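You operate a simulated robot arm through the tools that you are given. There is no shell and no other tool.

Carry out the task below with a simulated two-armed robot. There is one attempt and no reset: what you move stays moved.

## Task
Square the fibre pad on the rail and feed it to the end at speed 6.
Fine: square it before you switch on; belt lever back to stop and power switch off afterwards.

It is judged by the outcome, as a careful person would: the job done as asked, and still so three seconds after it is handed in. It fails if anything else is knocked over, pushed out of place, dropped, spilled or broken.

## Robot
Two 7-joint arms with two-finger parallel grippers on one trunk that stands fixed in place. Base frame: the origin is at the foot of the trunk, x ahead of it, y to its left, z up. Lengths are in cm, angles in degrees, forces in N, time in s.
The left shoulder is at [7, 15.6, 118], the right one opposite. Each reaches about 123.1 cm from its shoulder. Payload 3.91 kg a hand.
The tool frame of a hand sits at the grasp point between the pads (the TCP): z along the fingers, y along the line on which they close. The tips reach 3 cm beyond it. Largest opening 11 cm; finger width 2, thickness 1; the body of the gripper, 4.8 by 11.2 cm, starts 5.5 cm behind the TCP.
Orientation is told as [roll, pitch, yaw] about the base's x, y, z axes, in that order, counted from this pose: with the fingers straight down and closing along the base's y, the tool's x points along the base's -x, its y along +y and its z along -z.

## Interface
- The arms move only by the tool move_arm. It takes "left_commands", "right_commands" or both (then of equal length, played together; a hand with none holds still); each is a list of rows, each a list of 2 entries, a list of its own where there are three numbers: the shift along the tool's x, y, z in cm, then the turn, a rotation vector about the tool's x, y, z in degrees. In form: [[[dx, dy, dz], [wx, wy, wz]], ...]. A call has 1 to 20 rows; each row is the pose to reach, as a shift and turn from the pose commanded when the call began, along the tool's axes at that moment. "left_fingers" and "right_fingers" are, for a hand that has rows, the finger opening in cm, from 0 to 11, set as the call begins (left out, the last holds). Each row takes 0.2 s and may step no farther than 5 cm and 8.6 degrees from the row before; otherwise, or with a gripper value out of range, the whole call is refused. A pose out of reach is approached as far as the arm can. The call stops where the force on the tool passes 90 N (or 10 N more than at its start, if that is more) or the arm is blocked; 0.2 s more then pass. The fingers move at their own pace (about 10.8 cm/s each) and stop on an object; they squeeze with about 31 N. The grip force told is the motor's: it shows also when the fingers shut on nothing. Time passes only in rows, and 0.2 s behind the last, so rows that repeat a pose let the fingers close. The reply holds the time, the measured pose of the TCP, the force on the tool along the base axes, the opening and the grip force, in the units named above and with some noise, with the torque about the TCP (base axes, N m) and any sound that the robot's microphone picked up, and new pictures: "pictures" is both (left out), scene, wrist or none (wrist: the cameras of the hands that moved).
- Cameras (640 x 400 px; columns grow to the right, rows downward): "scene" is now at [12.13, 4.41, 143.73]; the picture's right is [0.55, -0.83, 0.00], its down [-0.28, -0.18, -0.94] and it looks along [0.79, 0.52, -0.33] (base axes); focal length 362 px, centre (320, 200). "left" rides on the left gripper at [7.2, -1.7, -10.3] in its tool frame; the picture's right is [0.23, 0.97, 0.00], its down [-0.76, 0.18, -0.62] and it looks along [-0.61, 0.14, 0.78] (tool axes); focal length 222 px, centre (320, 200). "right" rides on the right gripper at [7.2, 1.7, -10.3] in its tool frame; the picture's right is [-0.23, 0.97, 0.00], its down [-0.76, -0.18, -0.62] and it looks along [-0.61, -0.14, 0.78] (tool axes); focal length 222 px, centre (320, 200). There is no depth. A picture from a camera that has moved, and an enlarged one, comes with that camera's place and axes in the base frame and with its lens. The place of the scene camera against the robot may be out by one fixed shift of up to 1.8 cm in any direction.
- slide_trunk(by): slides the trunk up (or, below 0, down) by that many cm; the arms and the scene camera ride with it, the base frame stays. It gives what a move gives, with no picture.
- head_to(pan, tilt): turns the head with the scene camera to pan (to the left, within 86 degrees either way) and tilt (down, from -29 to 69), counted from straight ahead of the robot. It gives what a move gives, and a new picture of the scene camera.
- zoom(camera, box): a new picture of the part [left, top, right, bottom] of that camera's present view, enlarged. No time passes.
- sign_off(): hands the job in; it is judged then, once.

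Places have to be worked out from the pictures, the camera data and where the tool is seen. Open the grippers and draw the arms clear of the work before you hand the job in, unless the task says otherwise.

The tools are called by a JSON object that holds its "fn" and its "kwargs". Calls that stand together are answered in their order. move_arm: Moves the arms, as the interface text tells. Its arguments: {"type":"object","properties":{"left_commands":{"type":"array","items":{"type":"array"}},"left_fingers":{"type":"number"},"right_commands":{"type":"array","items":{"type":"array"}},"right_fingers":{"type":"number"},"pictures":{"type":"string","enum":["both","scene","wrist","none"]}},"required":[]} The other tools are called the same way: slide_trunk (by) moves the trunk up or down; head_to (pan, tilt) turns the head that bears the scene camera; zoom (camera, box) takes an enlarged picture of a part of a camera's view; sign_off () hands the job in.

At the start:

```text
clock: 0.0
left_eef_pos: [45.75, 54.0, 119.82]
left_ee_rot: [-0.1, 0.1, 0.0]
left_force: [0.6, -0.4, 0.3]
left_ft_torque: [0.0, 0.0, 0.0]
left_grip_width: 11.0
left_finger_force: 0.1
right_eef_pos: [54.27, 1.49, 125.33]
right_ee_rot: [0.0, 0.1, 0.0]
right_force: [0.1, -0.2, -0.5]
right_ft_torque: [-0.03, -0.01, -0.01]
right_grip_width: 11.01
right_finger_force: 0.1
trunk travel left (down, up): [-62.5, 31.5]
head pan, tilt (commanded): [33.4, 19.5]
```

scene: 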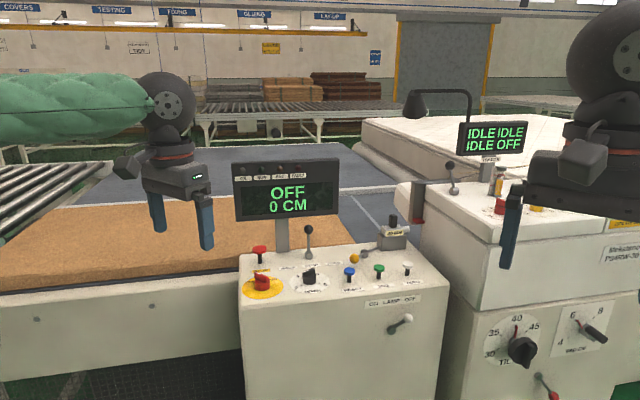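
right: 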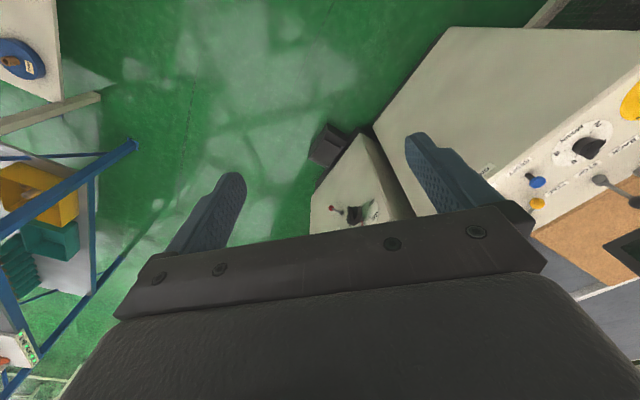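
left: 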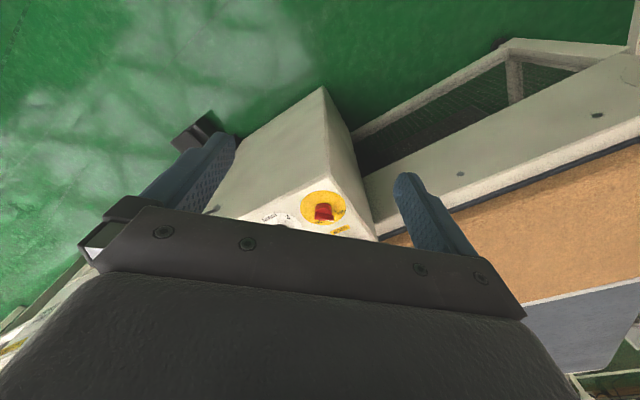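

The scene shows two machines: one console with an OFF / 0 CM display beside a fibre pad, and a second machine (mattress) to the right. I'll zoom in to read the labels before moving anything.

{"fn": "zoom", "kwargs": {"camera": "scene", "box": [230, 150, 450, 290]}}

{"fn": "zoom", "kwargs": {"camera": "scene", "box": [230, 230, 450, 370]}}

{"fn": "zoom", "kwargs": {"camera": "scene", "box": [420, 100, 640, 240]}}

{"fn": "zoom", "kwargs": {"camera": "scene", "box": [0, 60, 240, 400]}}

```text
2.86 times, centred on (340, 220) of scene
camera zoom: at [12.13, 4.41, 143.73], right [0.55, -0.83, 0.0], down [-0.28, -0.18, -0.94], along [0.79, 0.52, -0.33], focal length 1034 px, centre (263, 143)
```

zoom: 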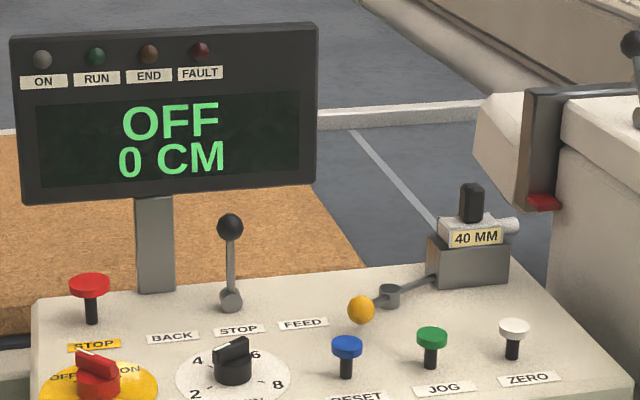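

```text
2.86 times, centred on (340, 300) of scene
camera zoom: at [12.13, 4.41, 143.73], right [0.55, -0.83, 0.0], down [-0.28, -0.18, -0.94], along [0.79, 0.52, -0.33], focal length 1034 px, centre (263, -86)
```

zoom: 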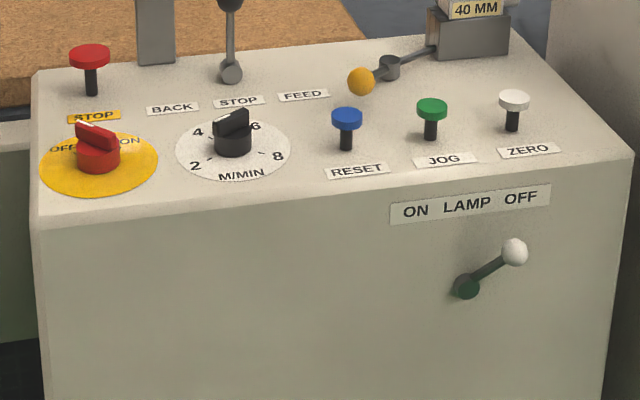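

```text
2.86 times, centred on (530, 170) of scene
camera zoom: at [12.13, 4.41, 143.73], right [0.55, -0.83, 0.0], down [-0.28, -0.18, -0.94], along [0.79, 0.52, -0.33], focal length 1034 px, centre (-280, 286)
```

zoom: 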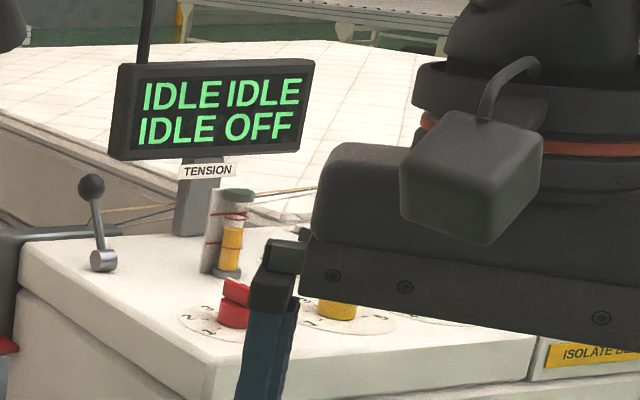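

```text
1.18 times, centred on (120, 230) of scene
camera zoom: at [12.13, 4.41, 143.73], right [0.55, -0.83, 0.0], down [-0.28, -0.18, -0.94], along [0.79, 0.52, -0.33], focal length 426 px, centre (555, 165)
```

zoom: 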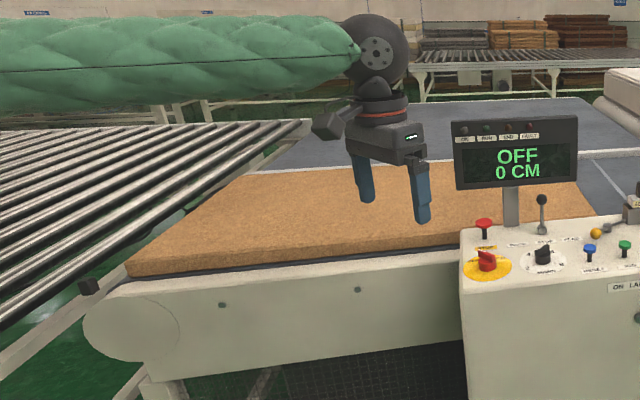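

I can see the console: power rotary OFF/ON, BACK/STOP/FEED lever, an M/MIN speed dial, and RESET, JOG and ZERO buttons. I'll turn the head to find the rail and how the pad lies.

{"fn": "head_to", "kwargs": {"pan": 55, "tilt": 25}}

```text
clock: 0.8
left_eef_pos: [45.75, 54.05, 119.78]
left_ee_rot: [0.0, 0.0, 0.0]
left_force: [1.0, -0.7, -0.6]
left_ft_torque: [0.0, 0.02, -0.02]
left_grip_width: 10.99
left_finger_force: 0.0
right_eef_pos: [54.1, 1.43, 125.47]
right_ee_rot: [0.0, -0.1, 0.0]
right_force: [-0.3, 0.0, 0.0]
right_ft_torque: [0.01, -0.03, 0.02]
right_grip_width: 11.0
right_finger_force: 0.0
trunk travel left (down, up): [-62.5, 31.5]
head pan, tilt (commanded): [55.0, 25.0]
camera scene: at [9.65, 6.82, 142.85], right [0.82, -0.57, 0.0], down [-0.24, -0.35, -0.91], along [0.52, 0.74, -0.42], focal length 362 px, centre (320, 200)
```

scene: 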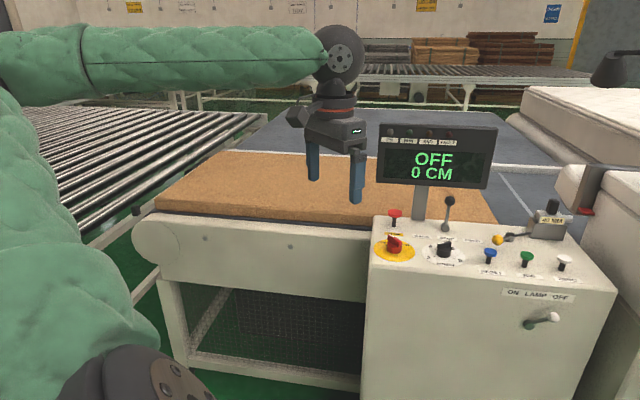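

The pad lies on a blue belt with a white bar running behind it, and rollers feed in from the left. I'll raise the trunk for a higher look at how the pad sits against the rail.

{"fn": "slide_trunk", "kwargs": {"by": 28}}

{"fn": "head_to", "kwargs": {"pan": 45, "tilt": 35}}

```text
clock: 3.7
left_eef_pos: [45.57, 54.09, 147.67]
left_ee_rot: [0.0, 0.0, 0.0]
left_force: [0.1, -0.6, -0.2]
left_ft_torque: [0.03, 0.02, -0.02]
left_grip_width: 10.98
left_finger_force: 0.0
right_eef_pos: [54.24, 1.55, 153.28]
right_ee_rot: [-0.1, 0.0, 0.1]
right_force: [-0.1, -0.1, 0.1]
right_ft_torque: [-0.02, 0.0, 0.02]
right_grip_width: 10.98
right_finger_force: 0.1
trunk travel left (down, up): [-90.5, 3.5]
head pan, tilt (commanded): [55.0, 25.0]
```

```text
clock: 4.4
left_eef_pos: [45.67, 54.07, 147.81]
left_ee_rot: [0.0, 0.1, 0.0]
left_force: [0.0, -0.2, -0.1]
left_ft_torque: [-0.04, 0.0, -0.02]
left_grip_width: 11.0
left_finger_force: 0.1
right_eef_pos: [54.21, 1.48, 153.33]
right_ee_rot: [0.0, 0.0, -0.1]
right_force: [0.3, 0.4, 0.3]
right_ft_torque: [-0.02, 0.02, 0.01]
right_grip_width: 11.02
right_finger_force: 0.0
trunk travel left (down, up): [-90.5, 3.5]
head pan, tilt (commanded): [45.0, 35.0]
camera scene: at [10.6, 5.52, 169.27], right [0.71, -0.71, 0.0], down [-0.41, -0.41, -0.82], along [0.58, 0.58, -0.57], focal length 362 px, centre (320, 200)
```

scene: 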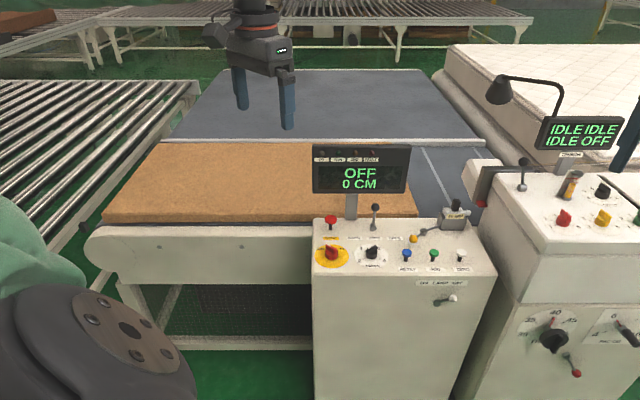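

From above, the white bar along the far side of the belt looks like the rail, with the pad in front of it. I'll zoom in on the pad's far edge and corners.

{"fn": "zoom", "kwargs": {"camera": "scene", "box": [80, 110, 300, 250]}}

{"fn": "zoom", "kwargs": {"camera": "scene", "box": [300, 110, 520, 250]}}

{"fn": "zoom", "kwargs": {"camera": "scene", "box": [300, 190, 500, 320]}}

```text
2.86 times, centred on (190, 180) of scene
camera zoom: at [10.6, 5.52, 169.27], right [0.71, -0.71, 0.0], down [-0.41, -0.41, -0.82], along [0.58, 0.58, -0.57], focal length 1034 px, centre (691, 257)
```

zoom: 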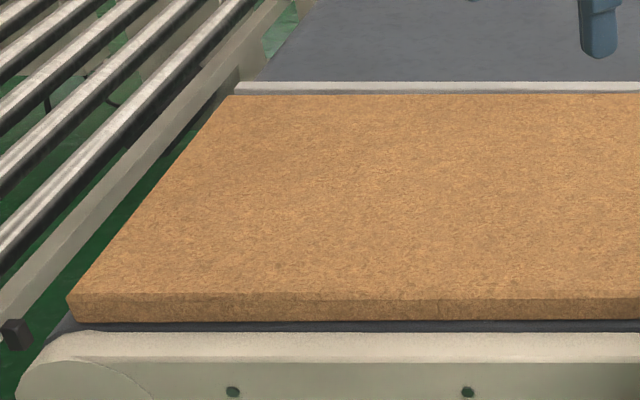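

```text
2.86 times, centred on (410, 180) of scene
camera zoom: at [10.6, 5.52, 169.27], right [0.71, -0.71, 0.0], down [-0.41, -0.41, -0.82], along [0.58, 0.58, -0.57], focal length 1034 px, centre (63, 257)
```

zoom: 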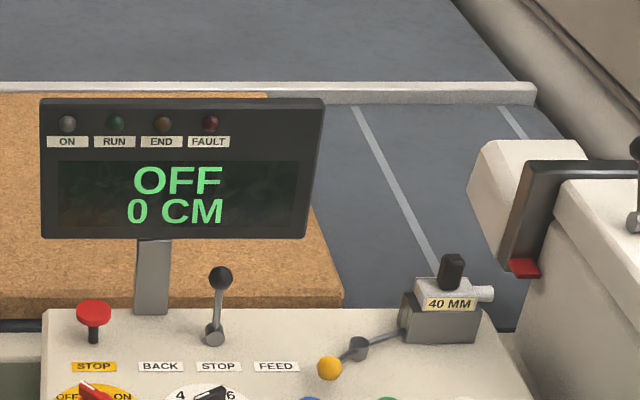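

```text
3.08 times, centred on (400, 255) of scene
camera zoom: at [10.6, 5.52, 169.27], right [0.71, -0.71, 0.0], down [-0.41, -0.41, -0.82], along [0.58, 0.58, -0.57], focal length 1114 px, centre (74, 31)
```

zoom: 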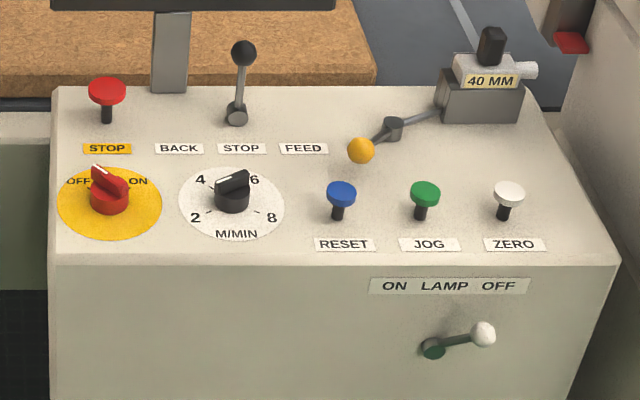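

The rail looks parallel to the picture, so the whole station sits at about 45° in my frame. I'll zoom in tighter on the corners and edges to measure the pad's gap and skew.

{"fn": "zoom", "kwargs": {"camera": "scene", "box": [140, 125, 200, 163]}}

{"fn": "zoom", "kwargs": {"camera": "scene", "box": [370, 125, 430, 163]}}

{"fn": "zoom", "kwargs": {"camera": "scene", "box": [90, 200, 150, 238]}}

{"fn": "zoom", "kwargs": {"camera": "scene", "box": [380, 190, 440, 228]}}

```text
10.53 times, centred on (170, 144) of scene
camera zoom: at [10.6, 5.52, 169.27], right [0.71, -0.71, 0.0], down [-0.41, -0.41, -0.82], along [0.58, 0.58, -0.57], focal length 3809 px, centre (1899, 790)
```

zoom: 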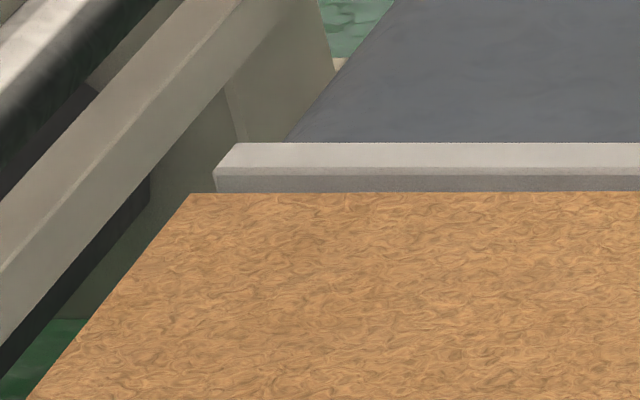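

```text
10.53 times, centred on (400, 144) of scene
camera zoom: at [10.6, 5.52, 169.27], right [0.71, -0.71, 0.0], down [-0.41, -0.41, -0.82], along [0.58, 0.58, -0.57], focal length 3809 px, centre (-522, 790)
```

zoom: 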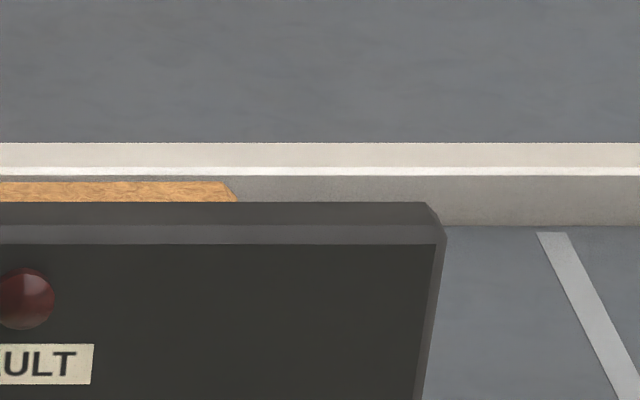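

```text
10.53 times, centred on (120, 219) of scene
camera zoom: at [10.6, 5.52, 169.27], right [0.71, -0.71, 0.0], down [-0.41, -0.41, -0.82], along [0.58, 0.58, -0.57], focal length 3809 px, centre (2425, 0)
```

zoom: 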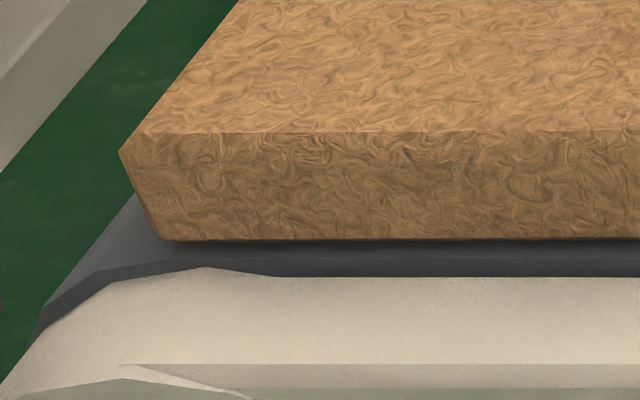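

```text
10.53 times, centred on (410, 209) of scene
camera zoom: at [10.6, 5.52, 169.27], right [0.71, -0.71, 0.0], down [-0.41, -0.41, -0.82], along [0.58, 0.58, -0.57], focal length 3809 px, centre (-627, 105)
```

zoom: 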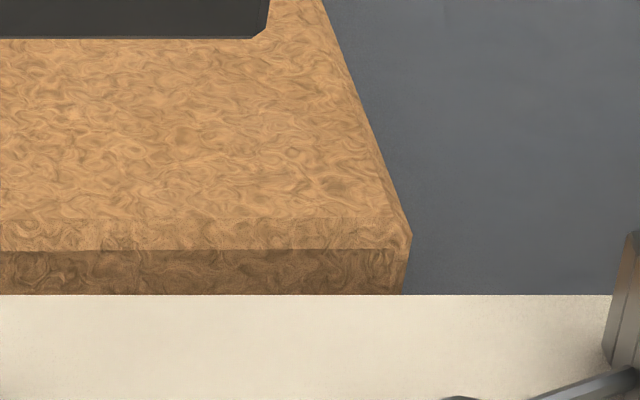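

Measured against the rail, the pad's near and far edges both put the right end about 1.2 cm closer to the rail than the left. There's a gap of roughly 3–4 cm. Now I'll inspect the right-hand end of the belt and the control panel.

{"fn": "zoom", "kwargs": {"camera": "scene", "box": [410, 130, 530, 206]}}

{"fn": "zoom", "kwargs": {"camera": "scene", "box": [390, 195, 480, 252]}}

{"fn": "zoom", "kwargs": {"camera": "scene", "box": [310, 205, 400, 275]}}

{"fn": "zoom", "kwargs": {"camera": "scene", "box": [470, 80, 640, 190]}}

```text
5.26 times, centred on (470, 168) of scene
camera zoom: at [10.6, 5.52, 169.27], right [0.71, -0.71, 0.0], down [-0.41, -0.41, -0.82], along [0.58, 0.58, -0.57], focal length 1905 px, centre (-470, 368)
```

zoom: 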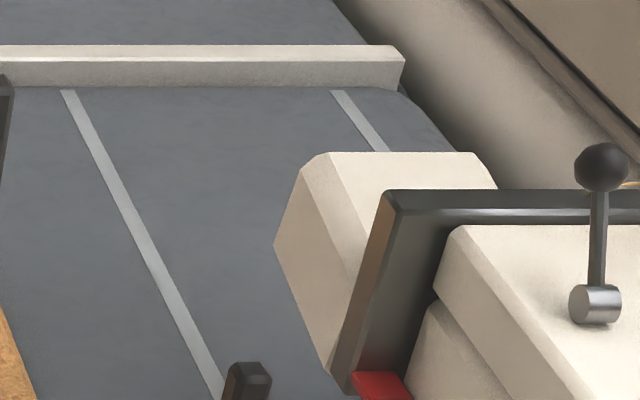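

```text
7.02 times, centred on (435, 224) of scene
camera zoom: at [10.6, 5.52, 169.27], right [0.71, -0.71, 0.0], down [-0.41, -0.41, -0.82], along [0.58, 0.58, -0.57], focal length 2540 px, centre (-487, 35)
```

zoom: 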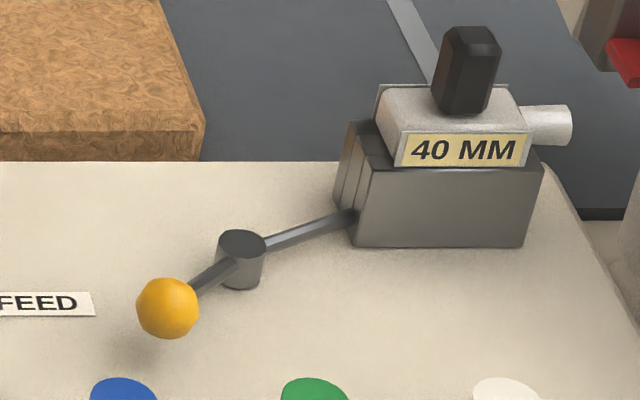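

```text
5.71 times, centred on (355, 240) of scene
camera zoom: at [10.6, 5.52, 169.27], right [0.71, -0.71, 0.0], down [-0.41, -0.41, -0.82], along [0.58, 0.58, -0.57], focal length 2068 px, centre (120, -29)
```

zoom: 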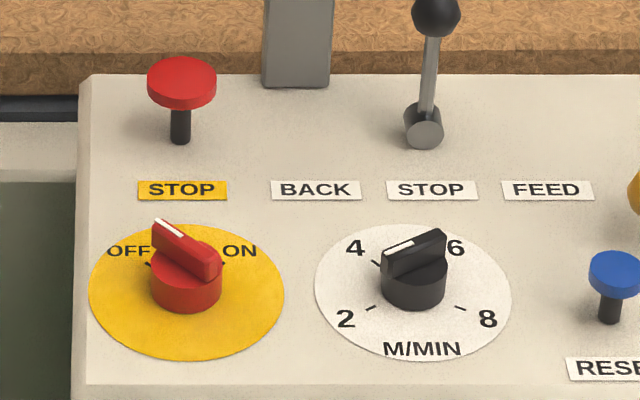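

```text
3.64 times, centred on (555, 135) of scene
camera zoom: at [10.6, 5.52, 169.27], right [0.71, -0.71, 0.0], down [-0.41, -0.41, -0.82], along [0.58, 0.58, -0.57], focal length 1316 px, centre (-534, 436)
```

zoom: 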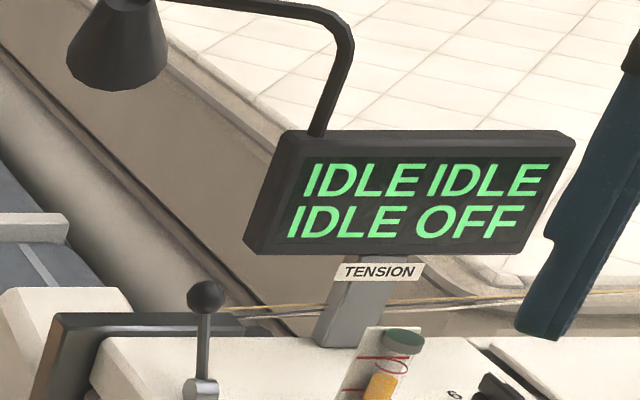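

I read the speed dial as sitting near 2 and the power switch at OFF. I'll use the wrist cameras from their known poses to fix where things are.

{"fn": "zoom", "kwargs": {"camera": "left", "box": [0, 0, 640, 400]}}

{"fn": "zoom", "kwargs": {"camera": "left", "box": [200, 60, 480, 235]}}

{"fn": "zoom", "kwargs": {"camera": "right", "box": [0, 0, 640, 400]}}

```text
1.00 times, centred on (320, 200) of left (not enlarged: the box is as wide or as high as the picture)
camera zoom: at [38.4, 52.38, 158.2], right [-0.23, 0.97, 0.0], down [0.76, 0.18, 0.62], along [0.61, 0.14, -0.78], focal length 222 px, centre (320, 200)
```

zoom: 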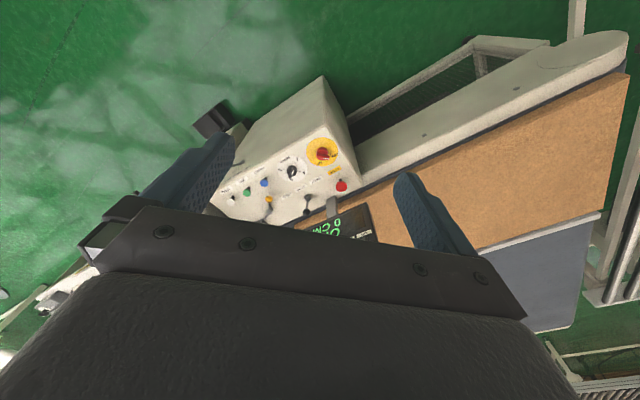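

```text
2.29 times, centred on (340, 148) of left
camera zoom: at [38.4, 52.38, 158.2], right [-0.23, 0.97, 0.0], down [0.76, 0.18, 0.62], along [0.61, 0.14, -0.78], focal length 508 px, centre (274, 320)
```

zoom: 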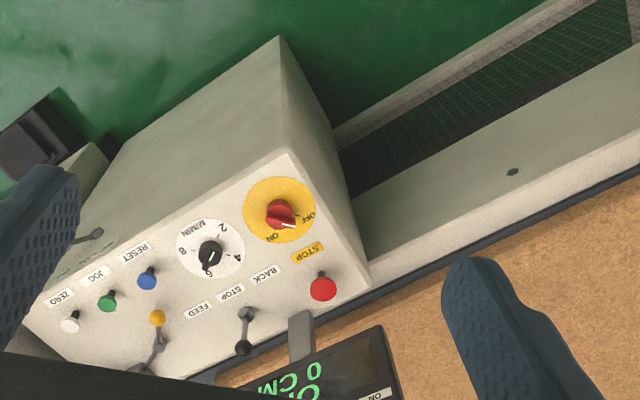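

```text
1.00 times, centred on (320, 200) of right (not enlarged: the box is as wide or as high as the picture)
camera zoom: at [47.03, 3.25, 163.78], right [0.23, 0.97, 0.0], down [0.76, -0.18, 0.62], along [0.61, -0.14, -0.78], focal length 222 px, centre (320, 200)
```

zoom: 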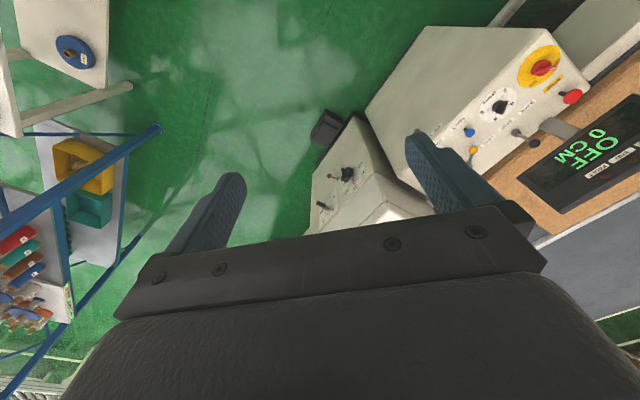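

Both wrist cameras see the console, so I can triangulate from them. I'll take enlarged views from each for accurate positions and the dial pointer.

{"fn": "zoom", "kwargs": {"camera": "left", "box": [260, 120, 370, 190]}}

{"fn": "zoom", "kwargs": {"camera": "left", "box": [205, 155, 345, 245]}}

{"fn": "zoom", "kwargs": {"camera": "right", "box": [450, 30, 610, 130]}}

{"fn": "zoom", "kwargs": {"camera": "right", "box": [440, 90, 640, 215]}}

```text
5.71 times, centred on (315, 155) of left
camera zoom: at [38.4, 52.38, 158.2], right [-0.23, 0.97, 0.0], down [0.76, 0.18, 0.62], along [0.61, 0.14, -0.78], focal length 1269 px, centre (349, 457)
```

zoom: 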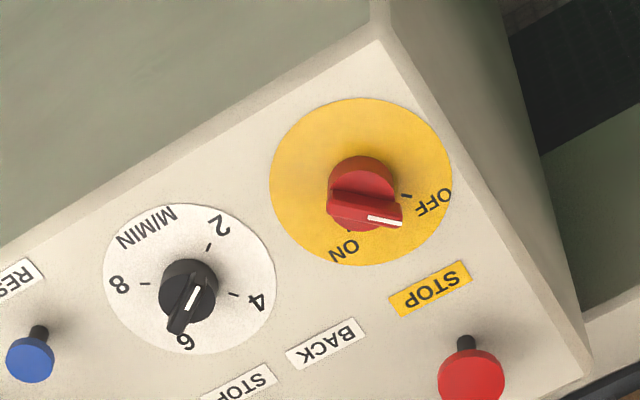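

```text
4.44 times, centred on (275, 200) of left
camera zoom: at [38.4, 52.38, 158.2], right [-0.23, 0.97, 0.0], down [0.76, 0.18, 0.62], along [0.61, 0.14, -0.78], focal length 987 px, centre (520, 200)
```

zoom: 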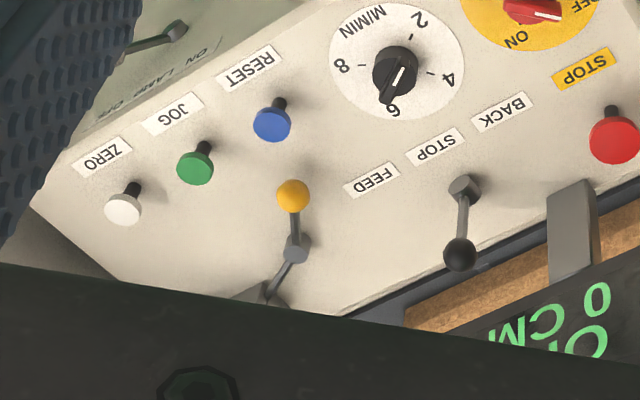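

```text
4.00 times, centred on (530, 80) of right
camera zoom: at [47.03, 3.25, 163.78], right [0.23, 0.97, 0.0], down [0.76, -0.18, 0.62], along [0.61, -0.14, -0.78], focal length 888 px, centre (-520, 680)
```

zoom: 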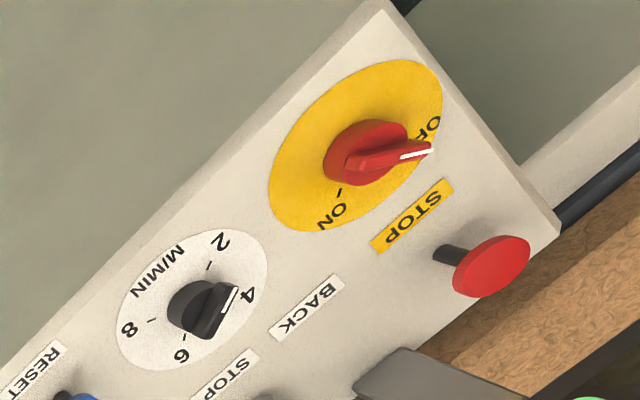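

```text
3.20 times, centred on (540, 152) of right
camera zoom: at [47.03, 3.25, 163.78], right [0.23, 0.97, 0.0], down [0.76, -0.18, 0.62], along [0.61, -0.14, -0.78], focal length 711 px, centre (-384, 352)
```

zoom: 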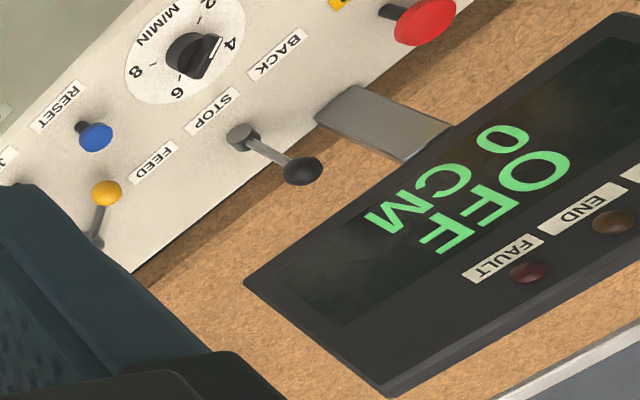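

The dial pointer needs a closer look, so I'm enlarging the knobs further.

{"fn": "zoom", "kwargs": {"camera": "left", "box": [275, 152, 311, 184]}}

{"fn": "zoom", "kwargs": {"camera": "right", "box": [476, 84, 520, 124]}}

{"fn": "zoom", "kwargs": {"camera": "scene", "box": [355, 235, 395, 265]}}

{"fn": "zoom", "kwargs": {"camera": "left", "box": [304, 132, 344, 164]}}

```text
12.50 times, centred on (293, 168) of left
camera zoom: at [38.4, 52.38, 158.2], right [-0.23, 0.97, 0.0], down [0.76, 0.18, 0.62], along [0.61, 0.14, -0.78], focal length 2776 px, centre (658, 600)
```

zoom: 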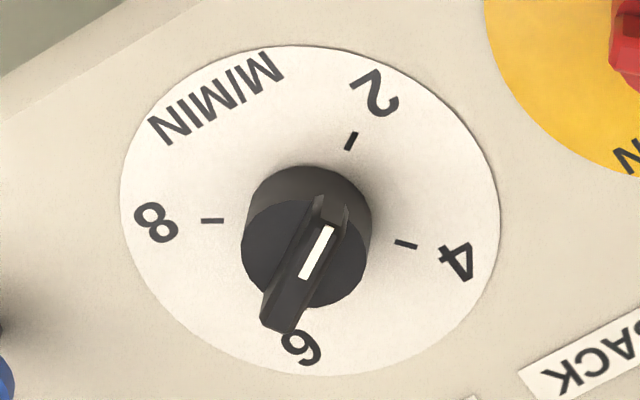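

```text
10.00 times, centred on (498, 104) of right
camera zoom: at [47.03, 3.25, 163.78], right [0.23, 0.97, 0.0], down [0.76, -0.18, 0.62], along [0.61, -0.14, -0.78], focal length 2221 px, centre (-1460, 1160)
```

zoom: 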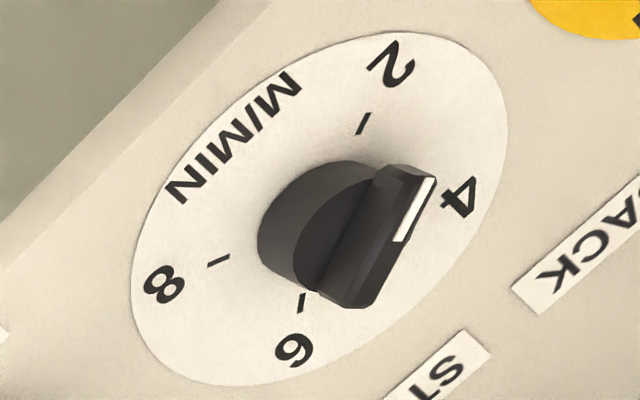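

```text
13.33 times, centred on (375, 250) of scene
camera zoom: at [10.6, 5.52, 169.27], right [0.71, -0.71, 0.0], down [-0.41, -0.41, -0.82], along [0.58, 0.58, -0.57], focal length 4825 px, centre (-413, -467)
```

zoom: 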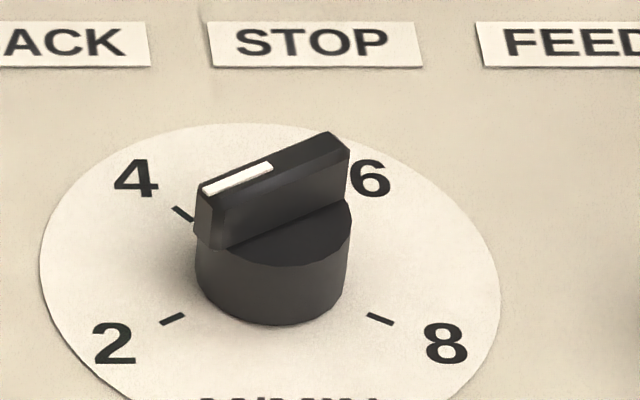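

```text
12.50 times, centred on (324, 148) of left
camera zoom: at [38.4, 52.38, 158.2], right [-0.23, 0.97, 0.0], down [0.76, 0.18, 0.62], along [0.61, 0.14, -0.78], focal length 2776 px, centre (270, 850)
```

zoom: 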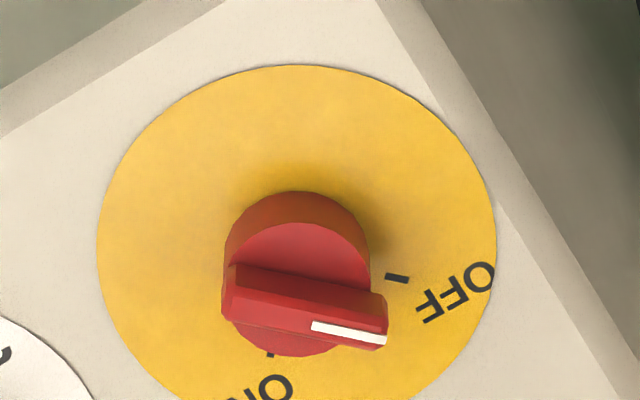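

Triangulated positions (base frame, cm):

| Item | Position |
|---|---|
| Console top height | z ≈ 92 |
| Power knob | (70.6, 60.6) |
| Speed knob, pointing at 2 | (79.1, 52) |
| Lever ball, upright at STOP | (89.5, 59.4, 101) |

The pad's near edge is about 120 cm out along the 45° line, with its top at z ≈ 86. I'll draw the right arm back and bring the left hand to yaw 45 beside the pad.

{"fn": "move_arm", "kwargs": {"left_commands": [[[-1.66, 4.3, 0], [0, 0, -6.43]], [[-3.31, 8.6, 0], [0, 0, -12.86]], [[-4.97, 12.9, 0], [0, 0, -19.29]], [[-6.63, 17.2, 0], [0, 0, -25.71]], [[-8.29, 21.5, 0], [0, 0, -32.14]], [[-9.94, 25.8, 0], [0, 0, -38.57]], [[-11.6, 30.1, 0], [0, 0, -45]]], "right_commands": [[[2.3, -1.93, 0], [0, 0, 0]], [[4.6, -3.86, 0], [0, 0, 0]], [[6.9, -5.8, 0], [0, 0, 0]], [[9.1, -7.7, 0], [0, 0, 0]], [[11.4, -9.6, 0], [0, 0, 0]], [[13.7, -11.6, 0], [0, 0, 0]], [[16, -13.5, 0], [0, 0, 0]]], "left_fingers": 6, "pictures": "both"}}

```text
clock: 6.0
left_eef_pos: [57.48, 84.14, 147.52]
left_ee_rot: [0.0, 0.1, 45.1]
left_force: [-0.6, -0.1, 0.6]
left_ft_torque: [0.03, 0.0, 0.03]
left_grip_width: 5.97
left_finger_force: 0.0
right_eef_pos: [38.26, -12.04, 153.44]
right_ee_rot: [0.1, 0.1, 0.0]
right_force: [-0.1, 0.7, 0.1]
right_ft_torque: [0.03, -0.01, -0.01]
right_grip_width: 11.0
right_finger_force: 0.0
trunk travel left (down, up): [-90.5, 3.5]
head pan, tilt (commanded): [45.0, 35.0]
camera scene: at [10.64, 5.54, 169.27], right [0.71, -0.71, 0.0], down [-0.41, -0.41, -0.82], along [0.58, 0.58, -0.57], focal length 362 px, centre (320, 200)
camera right: at [31.12, -10.32, 163.81], right [0.23, 0.97, 0.0], down [0.76, -0.18, 0.62], along [0.61, -0.14, -0.78], focal length 222 px, centre (320, 200)
camera left: at [53.52, 77.88, 157.93], right [-0.85, 0.53, 0.0], down [0.41, 0.67, 0.62], along [0.33, 0.53, -0.78], focal length 222 px, centre (320, 200)
```

scene: 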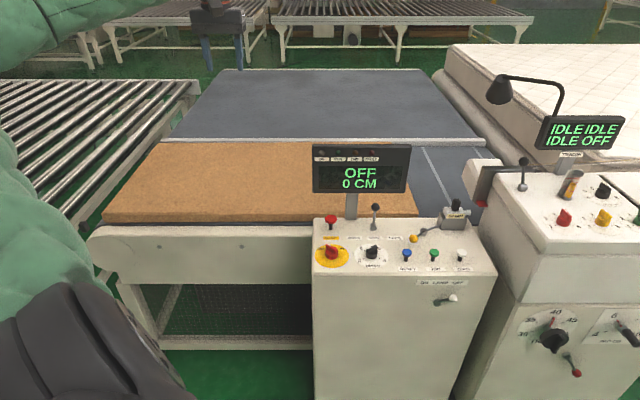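
right: 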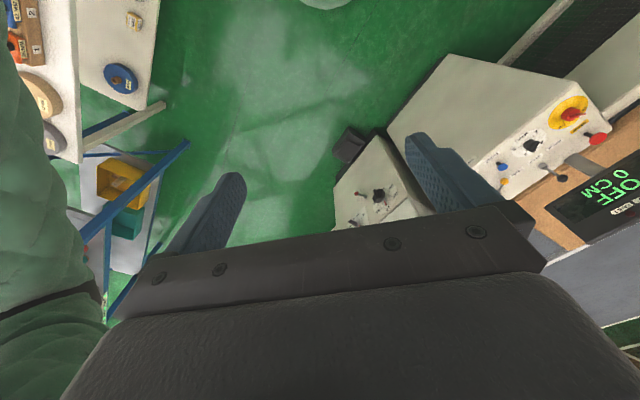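
left: 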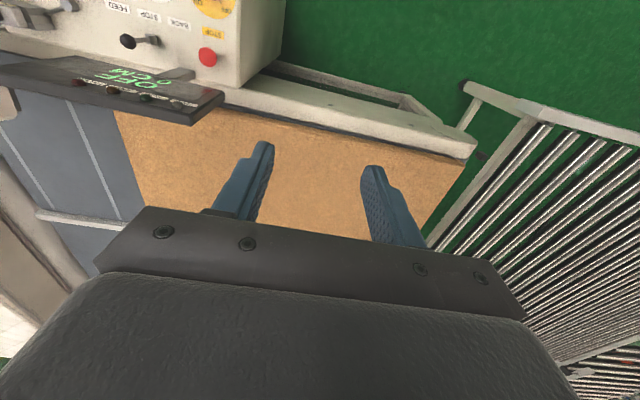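

The left camera now sees the pad's near edge, the console and the display well. I'll enlarge it to measure the pad edge, belt and rail more precisely.

{"fn": "zoom", "kwargs": {"camera": "left", "box": [180, 70, 490, 260]}}

{"fn": "zoom", "kwargs": {"camera": "left", "box": [0, 80, 200, 280]}}

{"fn": "zoom", "kwargs": {"camera": "left", "box": [260, 100, 340, 150]}}

{"fn": "zoom", "kwargs": {"camera": "left", "box": [410, 125, 490, 175]}}

```text
2.06 times, centred on (335, 165) of left
camera zoom: at [53.52, 77.88, 157.93], right [-0.85, 0.53, 0.0], down [0.41, 0.67, 0.62], along [0.33, 0.53, -0.78], focal length 459 px, centre (289, 272)
```

zoom: 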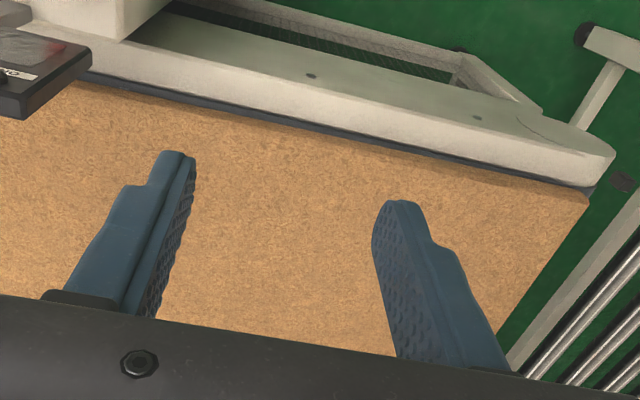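

```text
2.00 times, centred on (100, 180) of left
camera zoom: at [53.52, 77.88, 157.93], right [-0.85, 0.53, 0.0], down [0.41, 0.67, 0.62], along [0.33, 0.53, -0.78], focal length 444 px, centre (760, 240)
```

zoom: 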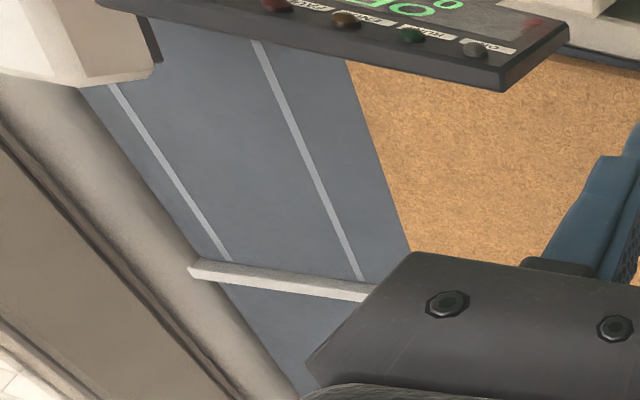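

```text
8.00 times, centred on (300, 125) of left
camera zoom: at [53.52, 77.88, 157.93], right [-0.85, 0.53, 0.0], down [0.41, 0.67, 0.62], along [0.33, 0.53, -0.78], focal length 1777 px, centre (480, 800)
```

zoom: 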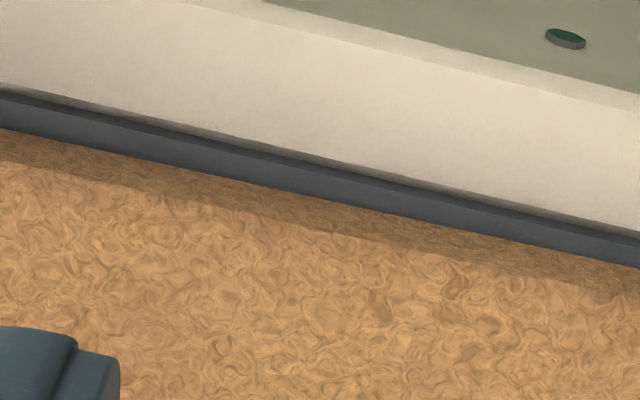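

```text
8.00 times, centred on (450, 150) of left
camera zoom: at [53.52, 77.88, 157.93], right [-0.85, 0.53, 0.0], down [0.41, 0.67, 0.62], along [0.33, 0.53, -0.78], focal length 1777 px, centre (-720, 600)
```

zoom: 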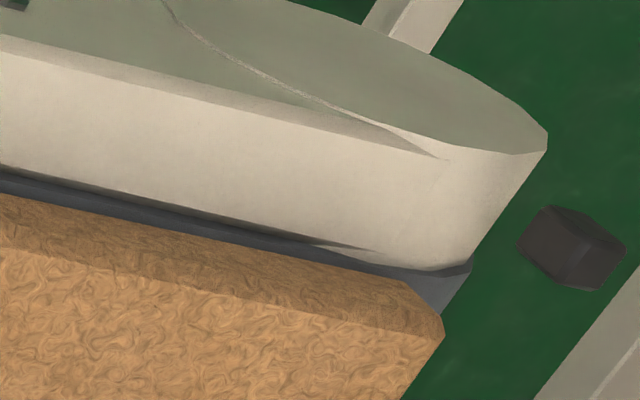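

The near edge is at about v≈121.5 along the 45° line and the pad top at z≈85, so the push needs long reach. I'll lower the trunk back so the left shoulder sits closer to pad height.

{"fn": "slide_trunk", "kwargs": {"by": -28}}

```text
clock: 8.8
left_eef_pos: [57.59, 84.07, 119.52]
left_ee_rot: [0.0, 0.0, 45.0]
left_force: [-0.1, -0.5, 0.3]
left_ft_torque: [0.0, 0.03, 0.01]
left_grip_width: 6.01
left_finger_force: 0.1
right_eef_pos: [38.22, -12.17, 125.52]
right_ee_rot: [0.0, 0.0, 0.1]
right_force: [-0.4, -0.7, -0.7]
right_ft_torque: [0.0, -0.05, 0.02]
right_grip_width: 10.96
right_finger_force: 0.0
trunk travel left (down, up): [-62.5, 31.5]
head pan, tilt (commanded): [45.0, 35.0]
```

The trunk is back at its start height. Now I'll tilt the left hand 40° so the fingers point forward and down toward the pad, open them wide, and shift slightly left of the pad's centre.

{"fn": "move_arm", "kwargs": {"left_commands": [[[0, 0.64, 0], [0, -8, 0]], [[0, 1.28, 0], [0, -16, 0]], [[0, 1.92, 0], [0, -24, 0]], [[0, 2.56, 0], [0, -32, 0]], [[0, 3.2, 0], [0, -40, 0]]], "left_fingers": 11}}

{"fn": "head_to", "kwargs": {"pan": 55, "tilt": 25}}

```text
clock: 10.0
left_eef_pos: [55.15, 86.12, 119.66]
left_ee_rot: [0.1, -40.2, 45.0]
left_force: [-0.4, -0.1, -0.7]
left_ft_torque: [0.01, -0.01, 0.0]
left_grip_width: 10.99
left_finger_force: 0.1
right_eef_pos: [38.09, -12.32, 125.56]
right_ee_rot: [0.0, -0.1, 0.0]
right_force: [-0.1, 0.5, -0.3]
right_ft_torque: [0.0, 0.0, -0.01]
right_grip_width: 11.0
right_finger_force: 0.1
trunk travel left (down, up): [-62.5, 31.5]
head pan, tilt (commanded): [45.0, 35.0]
camera scene: at [10.46, 5.39, 141.29], right [0.71, -0.71, 0.0], down [-0.41, -0.4, -0.82], along [0.58, 0.58, -0.57], focal length 362 px, centre (320, 200)
camera left: at [47.72, 76.41, 123.03], right [-0.81, 0.57, -0.15], down [0.0, 0.25, 0.97], along [0.58, 0.78, -0.21], focal length 222 px, centre (320, 200)
```

scene: 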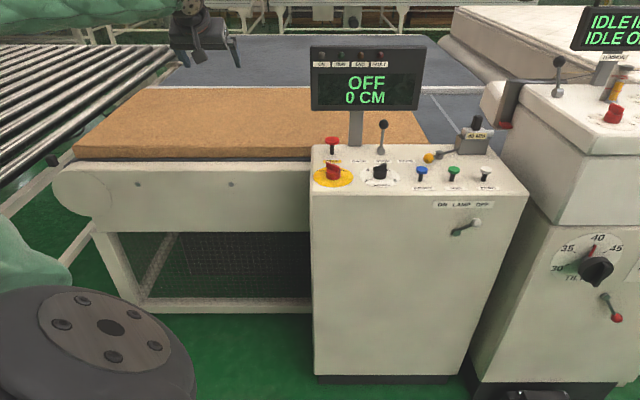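
left: 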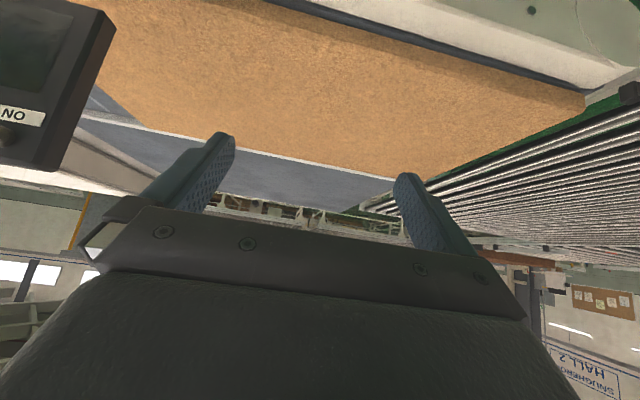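

```text
clock: 10.8
left_eef_pos: [55.33, 86.29, 119.56]
left_ee_rot: [-0.1, -39.8, 45.0]
left_force: [0.4, -0.4, 0.7]
left_ft_torque: [0.0, -0.04, 0.01]
left_grip_width: 10.98
left_finger_force: 0.1
right_eef_pos: [38.24, -12.06, 125.37]
right_ee_rot: [-0.1, 0.0, 0.0]
right_force: [1.1, -0.4, 0.4]
right_ft_torque: [0.04, 0.0, 0.0]
right_grip_width: 11.0
right_finger_force: 0.0
trunk travel left (down, up): [-62.5, 31.5]
head pan, tilt (commanded): [55.0, 25.0]
camera scene: at [9.67, 6.86, 142.83], right [0.82, -0.57, 0.0], down [-0.24, -0.35, -0.91], along [0.52, 0.74, -0.42], focal length 362 px, centre (320, 200)
```

scene: 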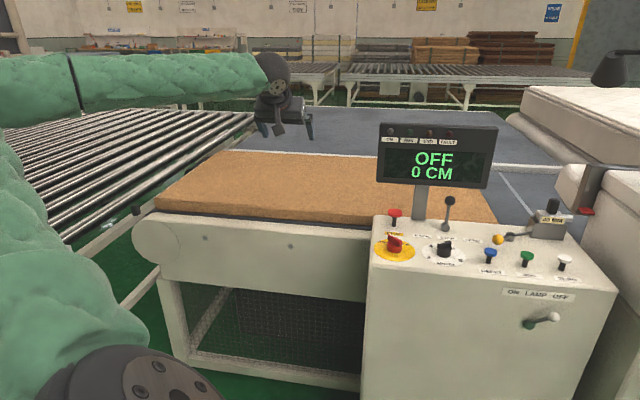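

The hand is tilted as planned. I'll zoom in with the wrist camera from this lower viewpoint to pin down the pad and belt heights before going in.

{"fn": "zoom", "kwargs": {"camera": "left", "box": [540, 60, 640, 122]}}

{"fn": "zoom", "kwargs": {"camera": "left", "box": [260, 0, 420, 100]}}

{"fn": "zoom", "kwargs": {"camera": "scene", "box": [120, 160, 240, 236]}}

```text
6.40 times, centred on (590, 91) of left
camera zoom: at [47.84, 76.55, 122.9], right [-0.81, 0.57, -0.15], down [0.0, 0.26, 0.97], along [0.58, 0.78, -0.21], focal length 1422 px, centre (-1408, 898)
```

zoom: 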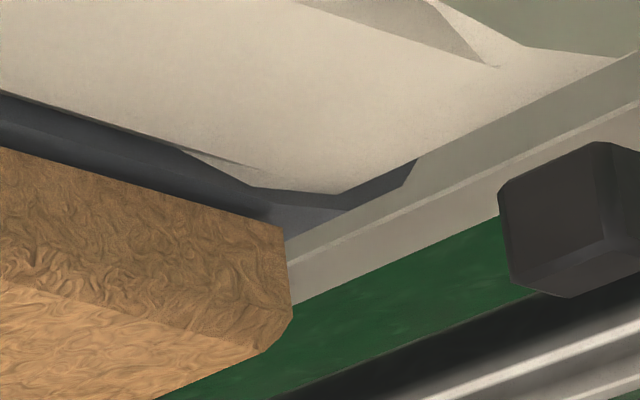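

```text
4.00 times, centred on (340, 50) of left
camera zoom: at [47.84, 76.55, 122.9], right [-0.81, 0.57, -0.15], down [0.0, 0.26, 0.97], along [0.58, 0.78, -0.21], focal length 888 px, centre (240, 800)
```

zoom: 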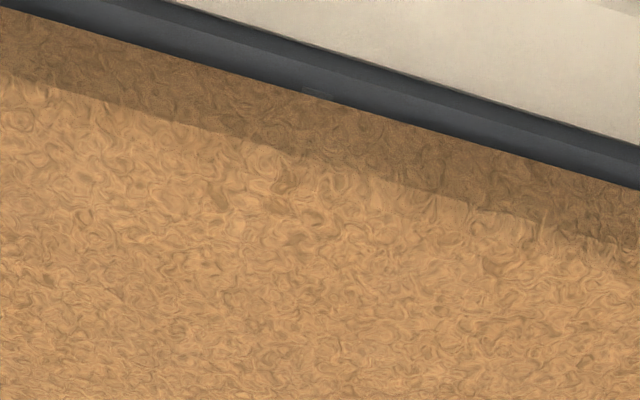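

```text
5.26 times, centred on (180, 198) of scene
camera zoom: at [9.67, 6.86, 142.83], right [0.82, -0.57, 0.0], down [-0.24, -0.35, -0.91], along [0.52, 0.74, -0.42], focal length 1905 px, centre (1057, 210)
```

zoom: 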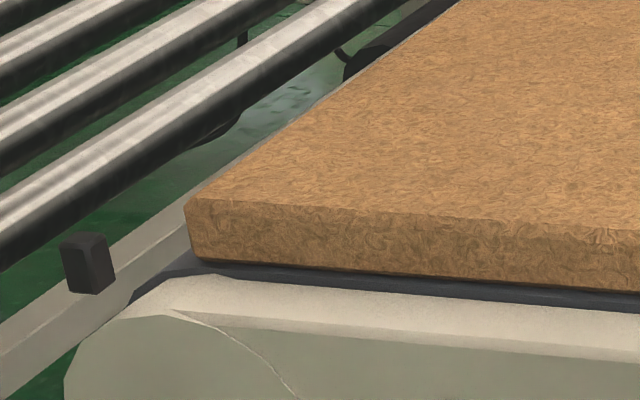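

The pad's side face spans about z 81.3–84.8, with its near edge at v≈121.5. I'll move the hand to just above and in front of that edge, fingertips about 8 cm above the belt, and check.

{"fn": "move_arm", "kwargs": {"left_commands": [[[0.68, 0, 4.37], [0, 0, 0]], [[1.37, 0, 8.74], [0, 0, 0]], [[2.05, 0, 13.11], [0, 0, 0]], [[2.73, 0, 17.48], [0, 0, 0]], [[3.41, 0, 21.85], [0, 0, 0]], [[4.1, 0, 26.22], [0, 0, 0]], [[4.78, 0, 30.59], [0, 0, 0]]]}}

```text
clock: 12.3
left_eef_pos: [66.85, 97.8, 92.78]
left_ee_rot: [0.0, -39.9, 45.0]
left_force: [-0.5, 0.7, -0.6]
left_ft_torque: [-0.03, -0.02, -0.02]
left_grip_width: 10.99
left_finger_force: 0.1
right_eef_pos: [38.39, -12.05, 125.38]
right_ee_rot: [0.0, 0.1, 0.1]
right_force: [0.2, 0.5, -0.5]
right_ft_torque: [-0.04, 0.04, 0.03]
right_grip_width: 11.01
right_finger_force: 0.2
trunk travel left (down, up): [-62.5, 31.5]
head pan, tilt (commanded): [55.0, 25.0]
camera scene: at [9.76, 6.98, 142.83], right [0.82, -0.57, 0.0], down [-0.24, -0.35, -0.91], along [0.52, 0.74, -0.42], focal length 362 px, centre (320, 200)
camera left: at [59.28, 88.0, 96.01], right [-0.81, 0.56, -0.15], down [0.0, 0.26, 0.97], along [0.58, 0.78, -0.21], focal length 222 px, centre (320, 200)
```

scene: 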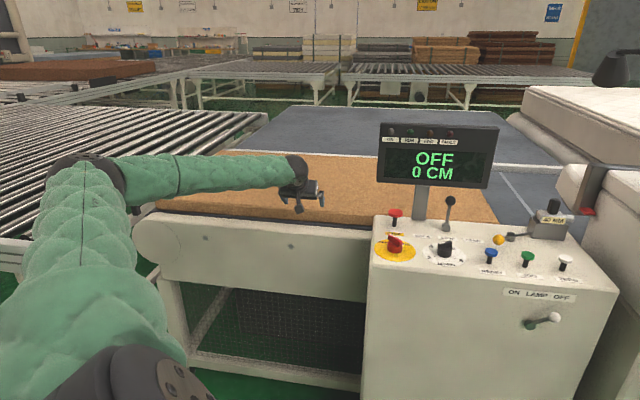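
left: 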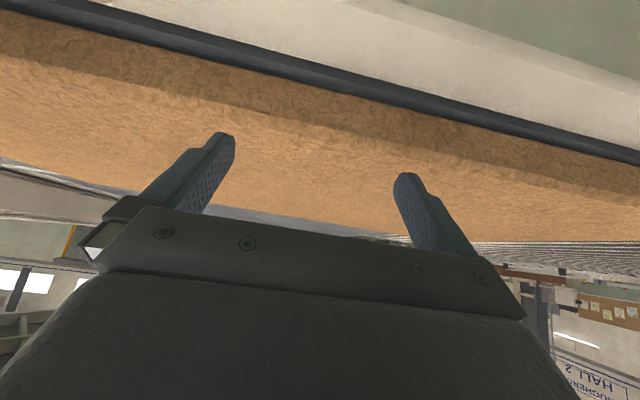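

The fingers hover over the near edge. I'll zoom in with the wrist camera to get the edge location at close range.

{"fn": "zoom", "kwargs": {"camera": "left", "box": [240, 40, 400, 140]}}

{"fn": "zoom", "kwargs": {"camera": "scene", "box": [250, 140, 380, 240]}}

```text
4.00 times, centred on (320, 90) of left
camera zoom: at [59.28, 88.0, 96.01], right [-0.81, 0.56, -0.15], down [0.0, 0.26, 0.97], along [0.58, 0.78, -0.21], focal length 888 px, centre (320, 640)
```

zoom: 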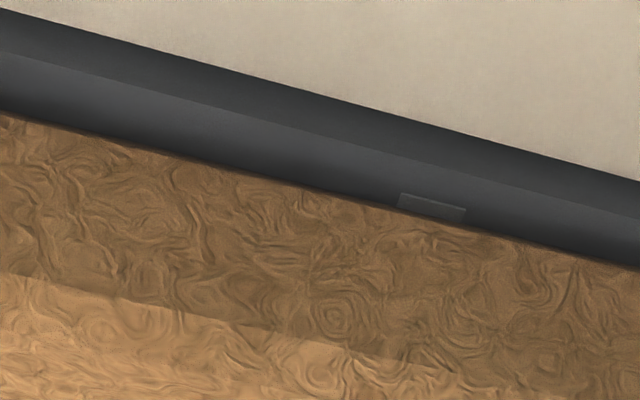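

```text
4.00 times, centred on (315, 190) of scene
camera zoom: at [9.76, 6.98, 142.83], right [0.82, -0.57, 0.0], down [-0.24, -0.35, -0.91], along [0.52, 0.74, -0.42], focal length 1448 px, centre (340, 240)
```

zoom: 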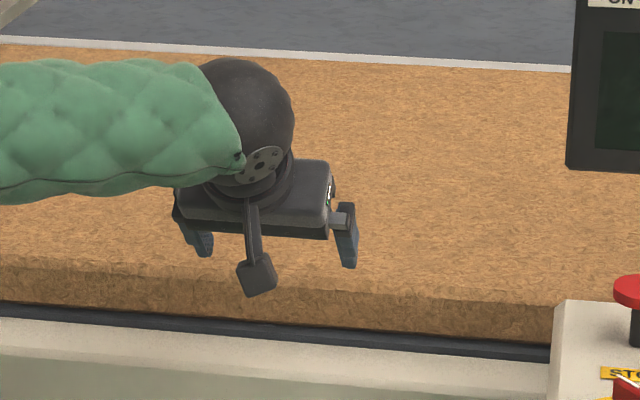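

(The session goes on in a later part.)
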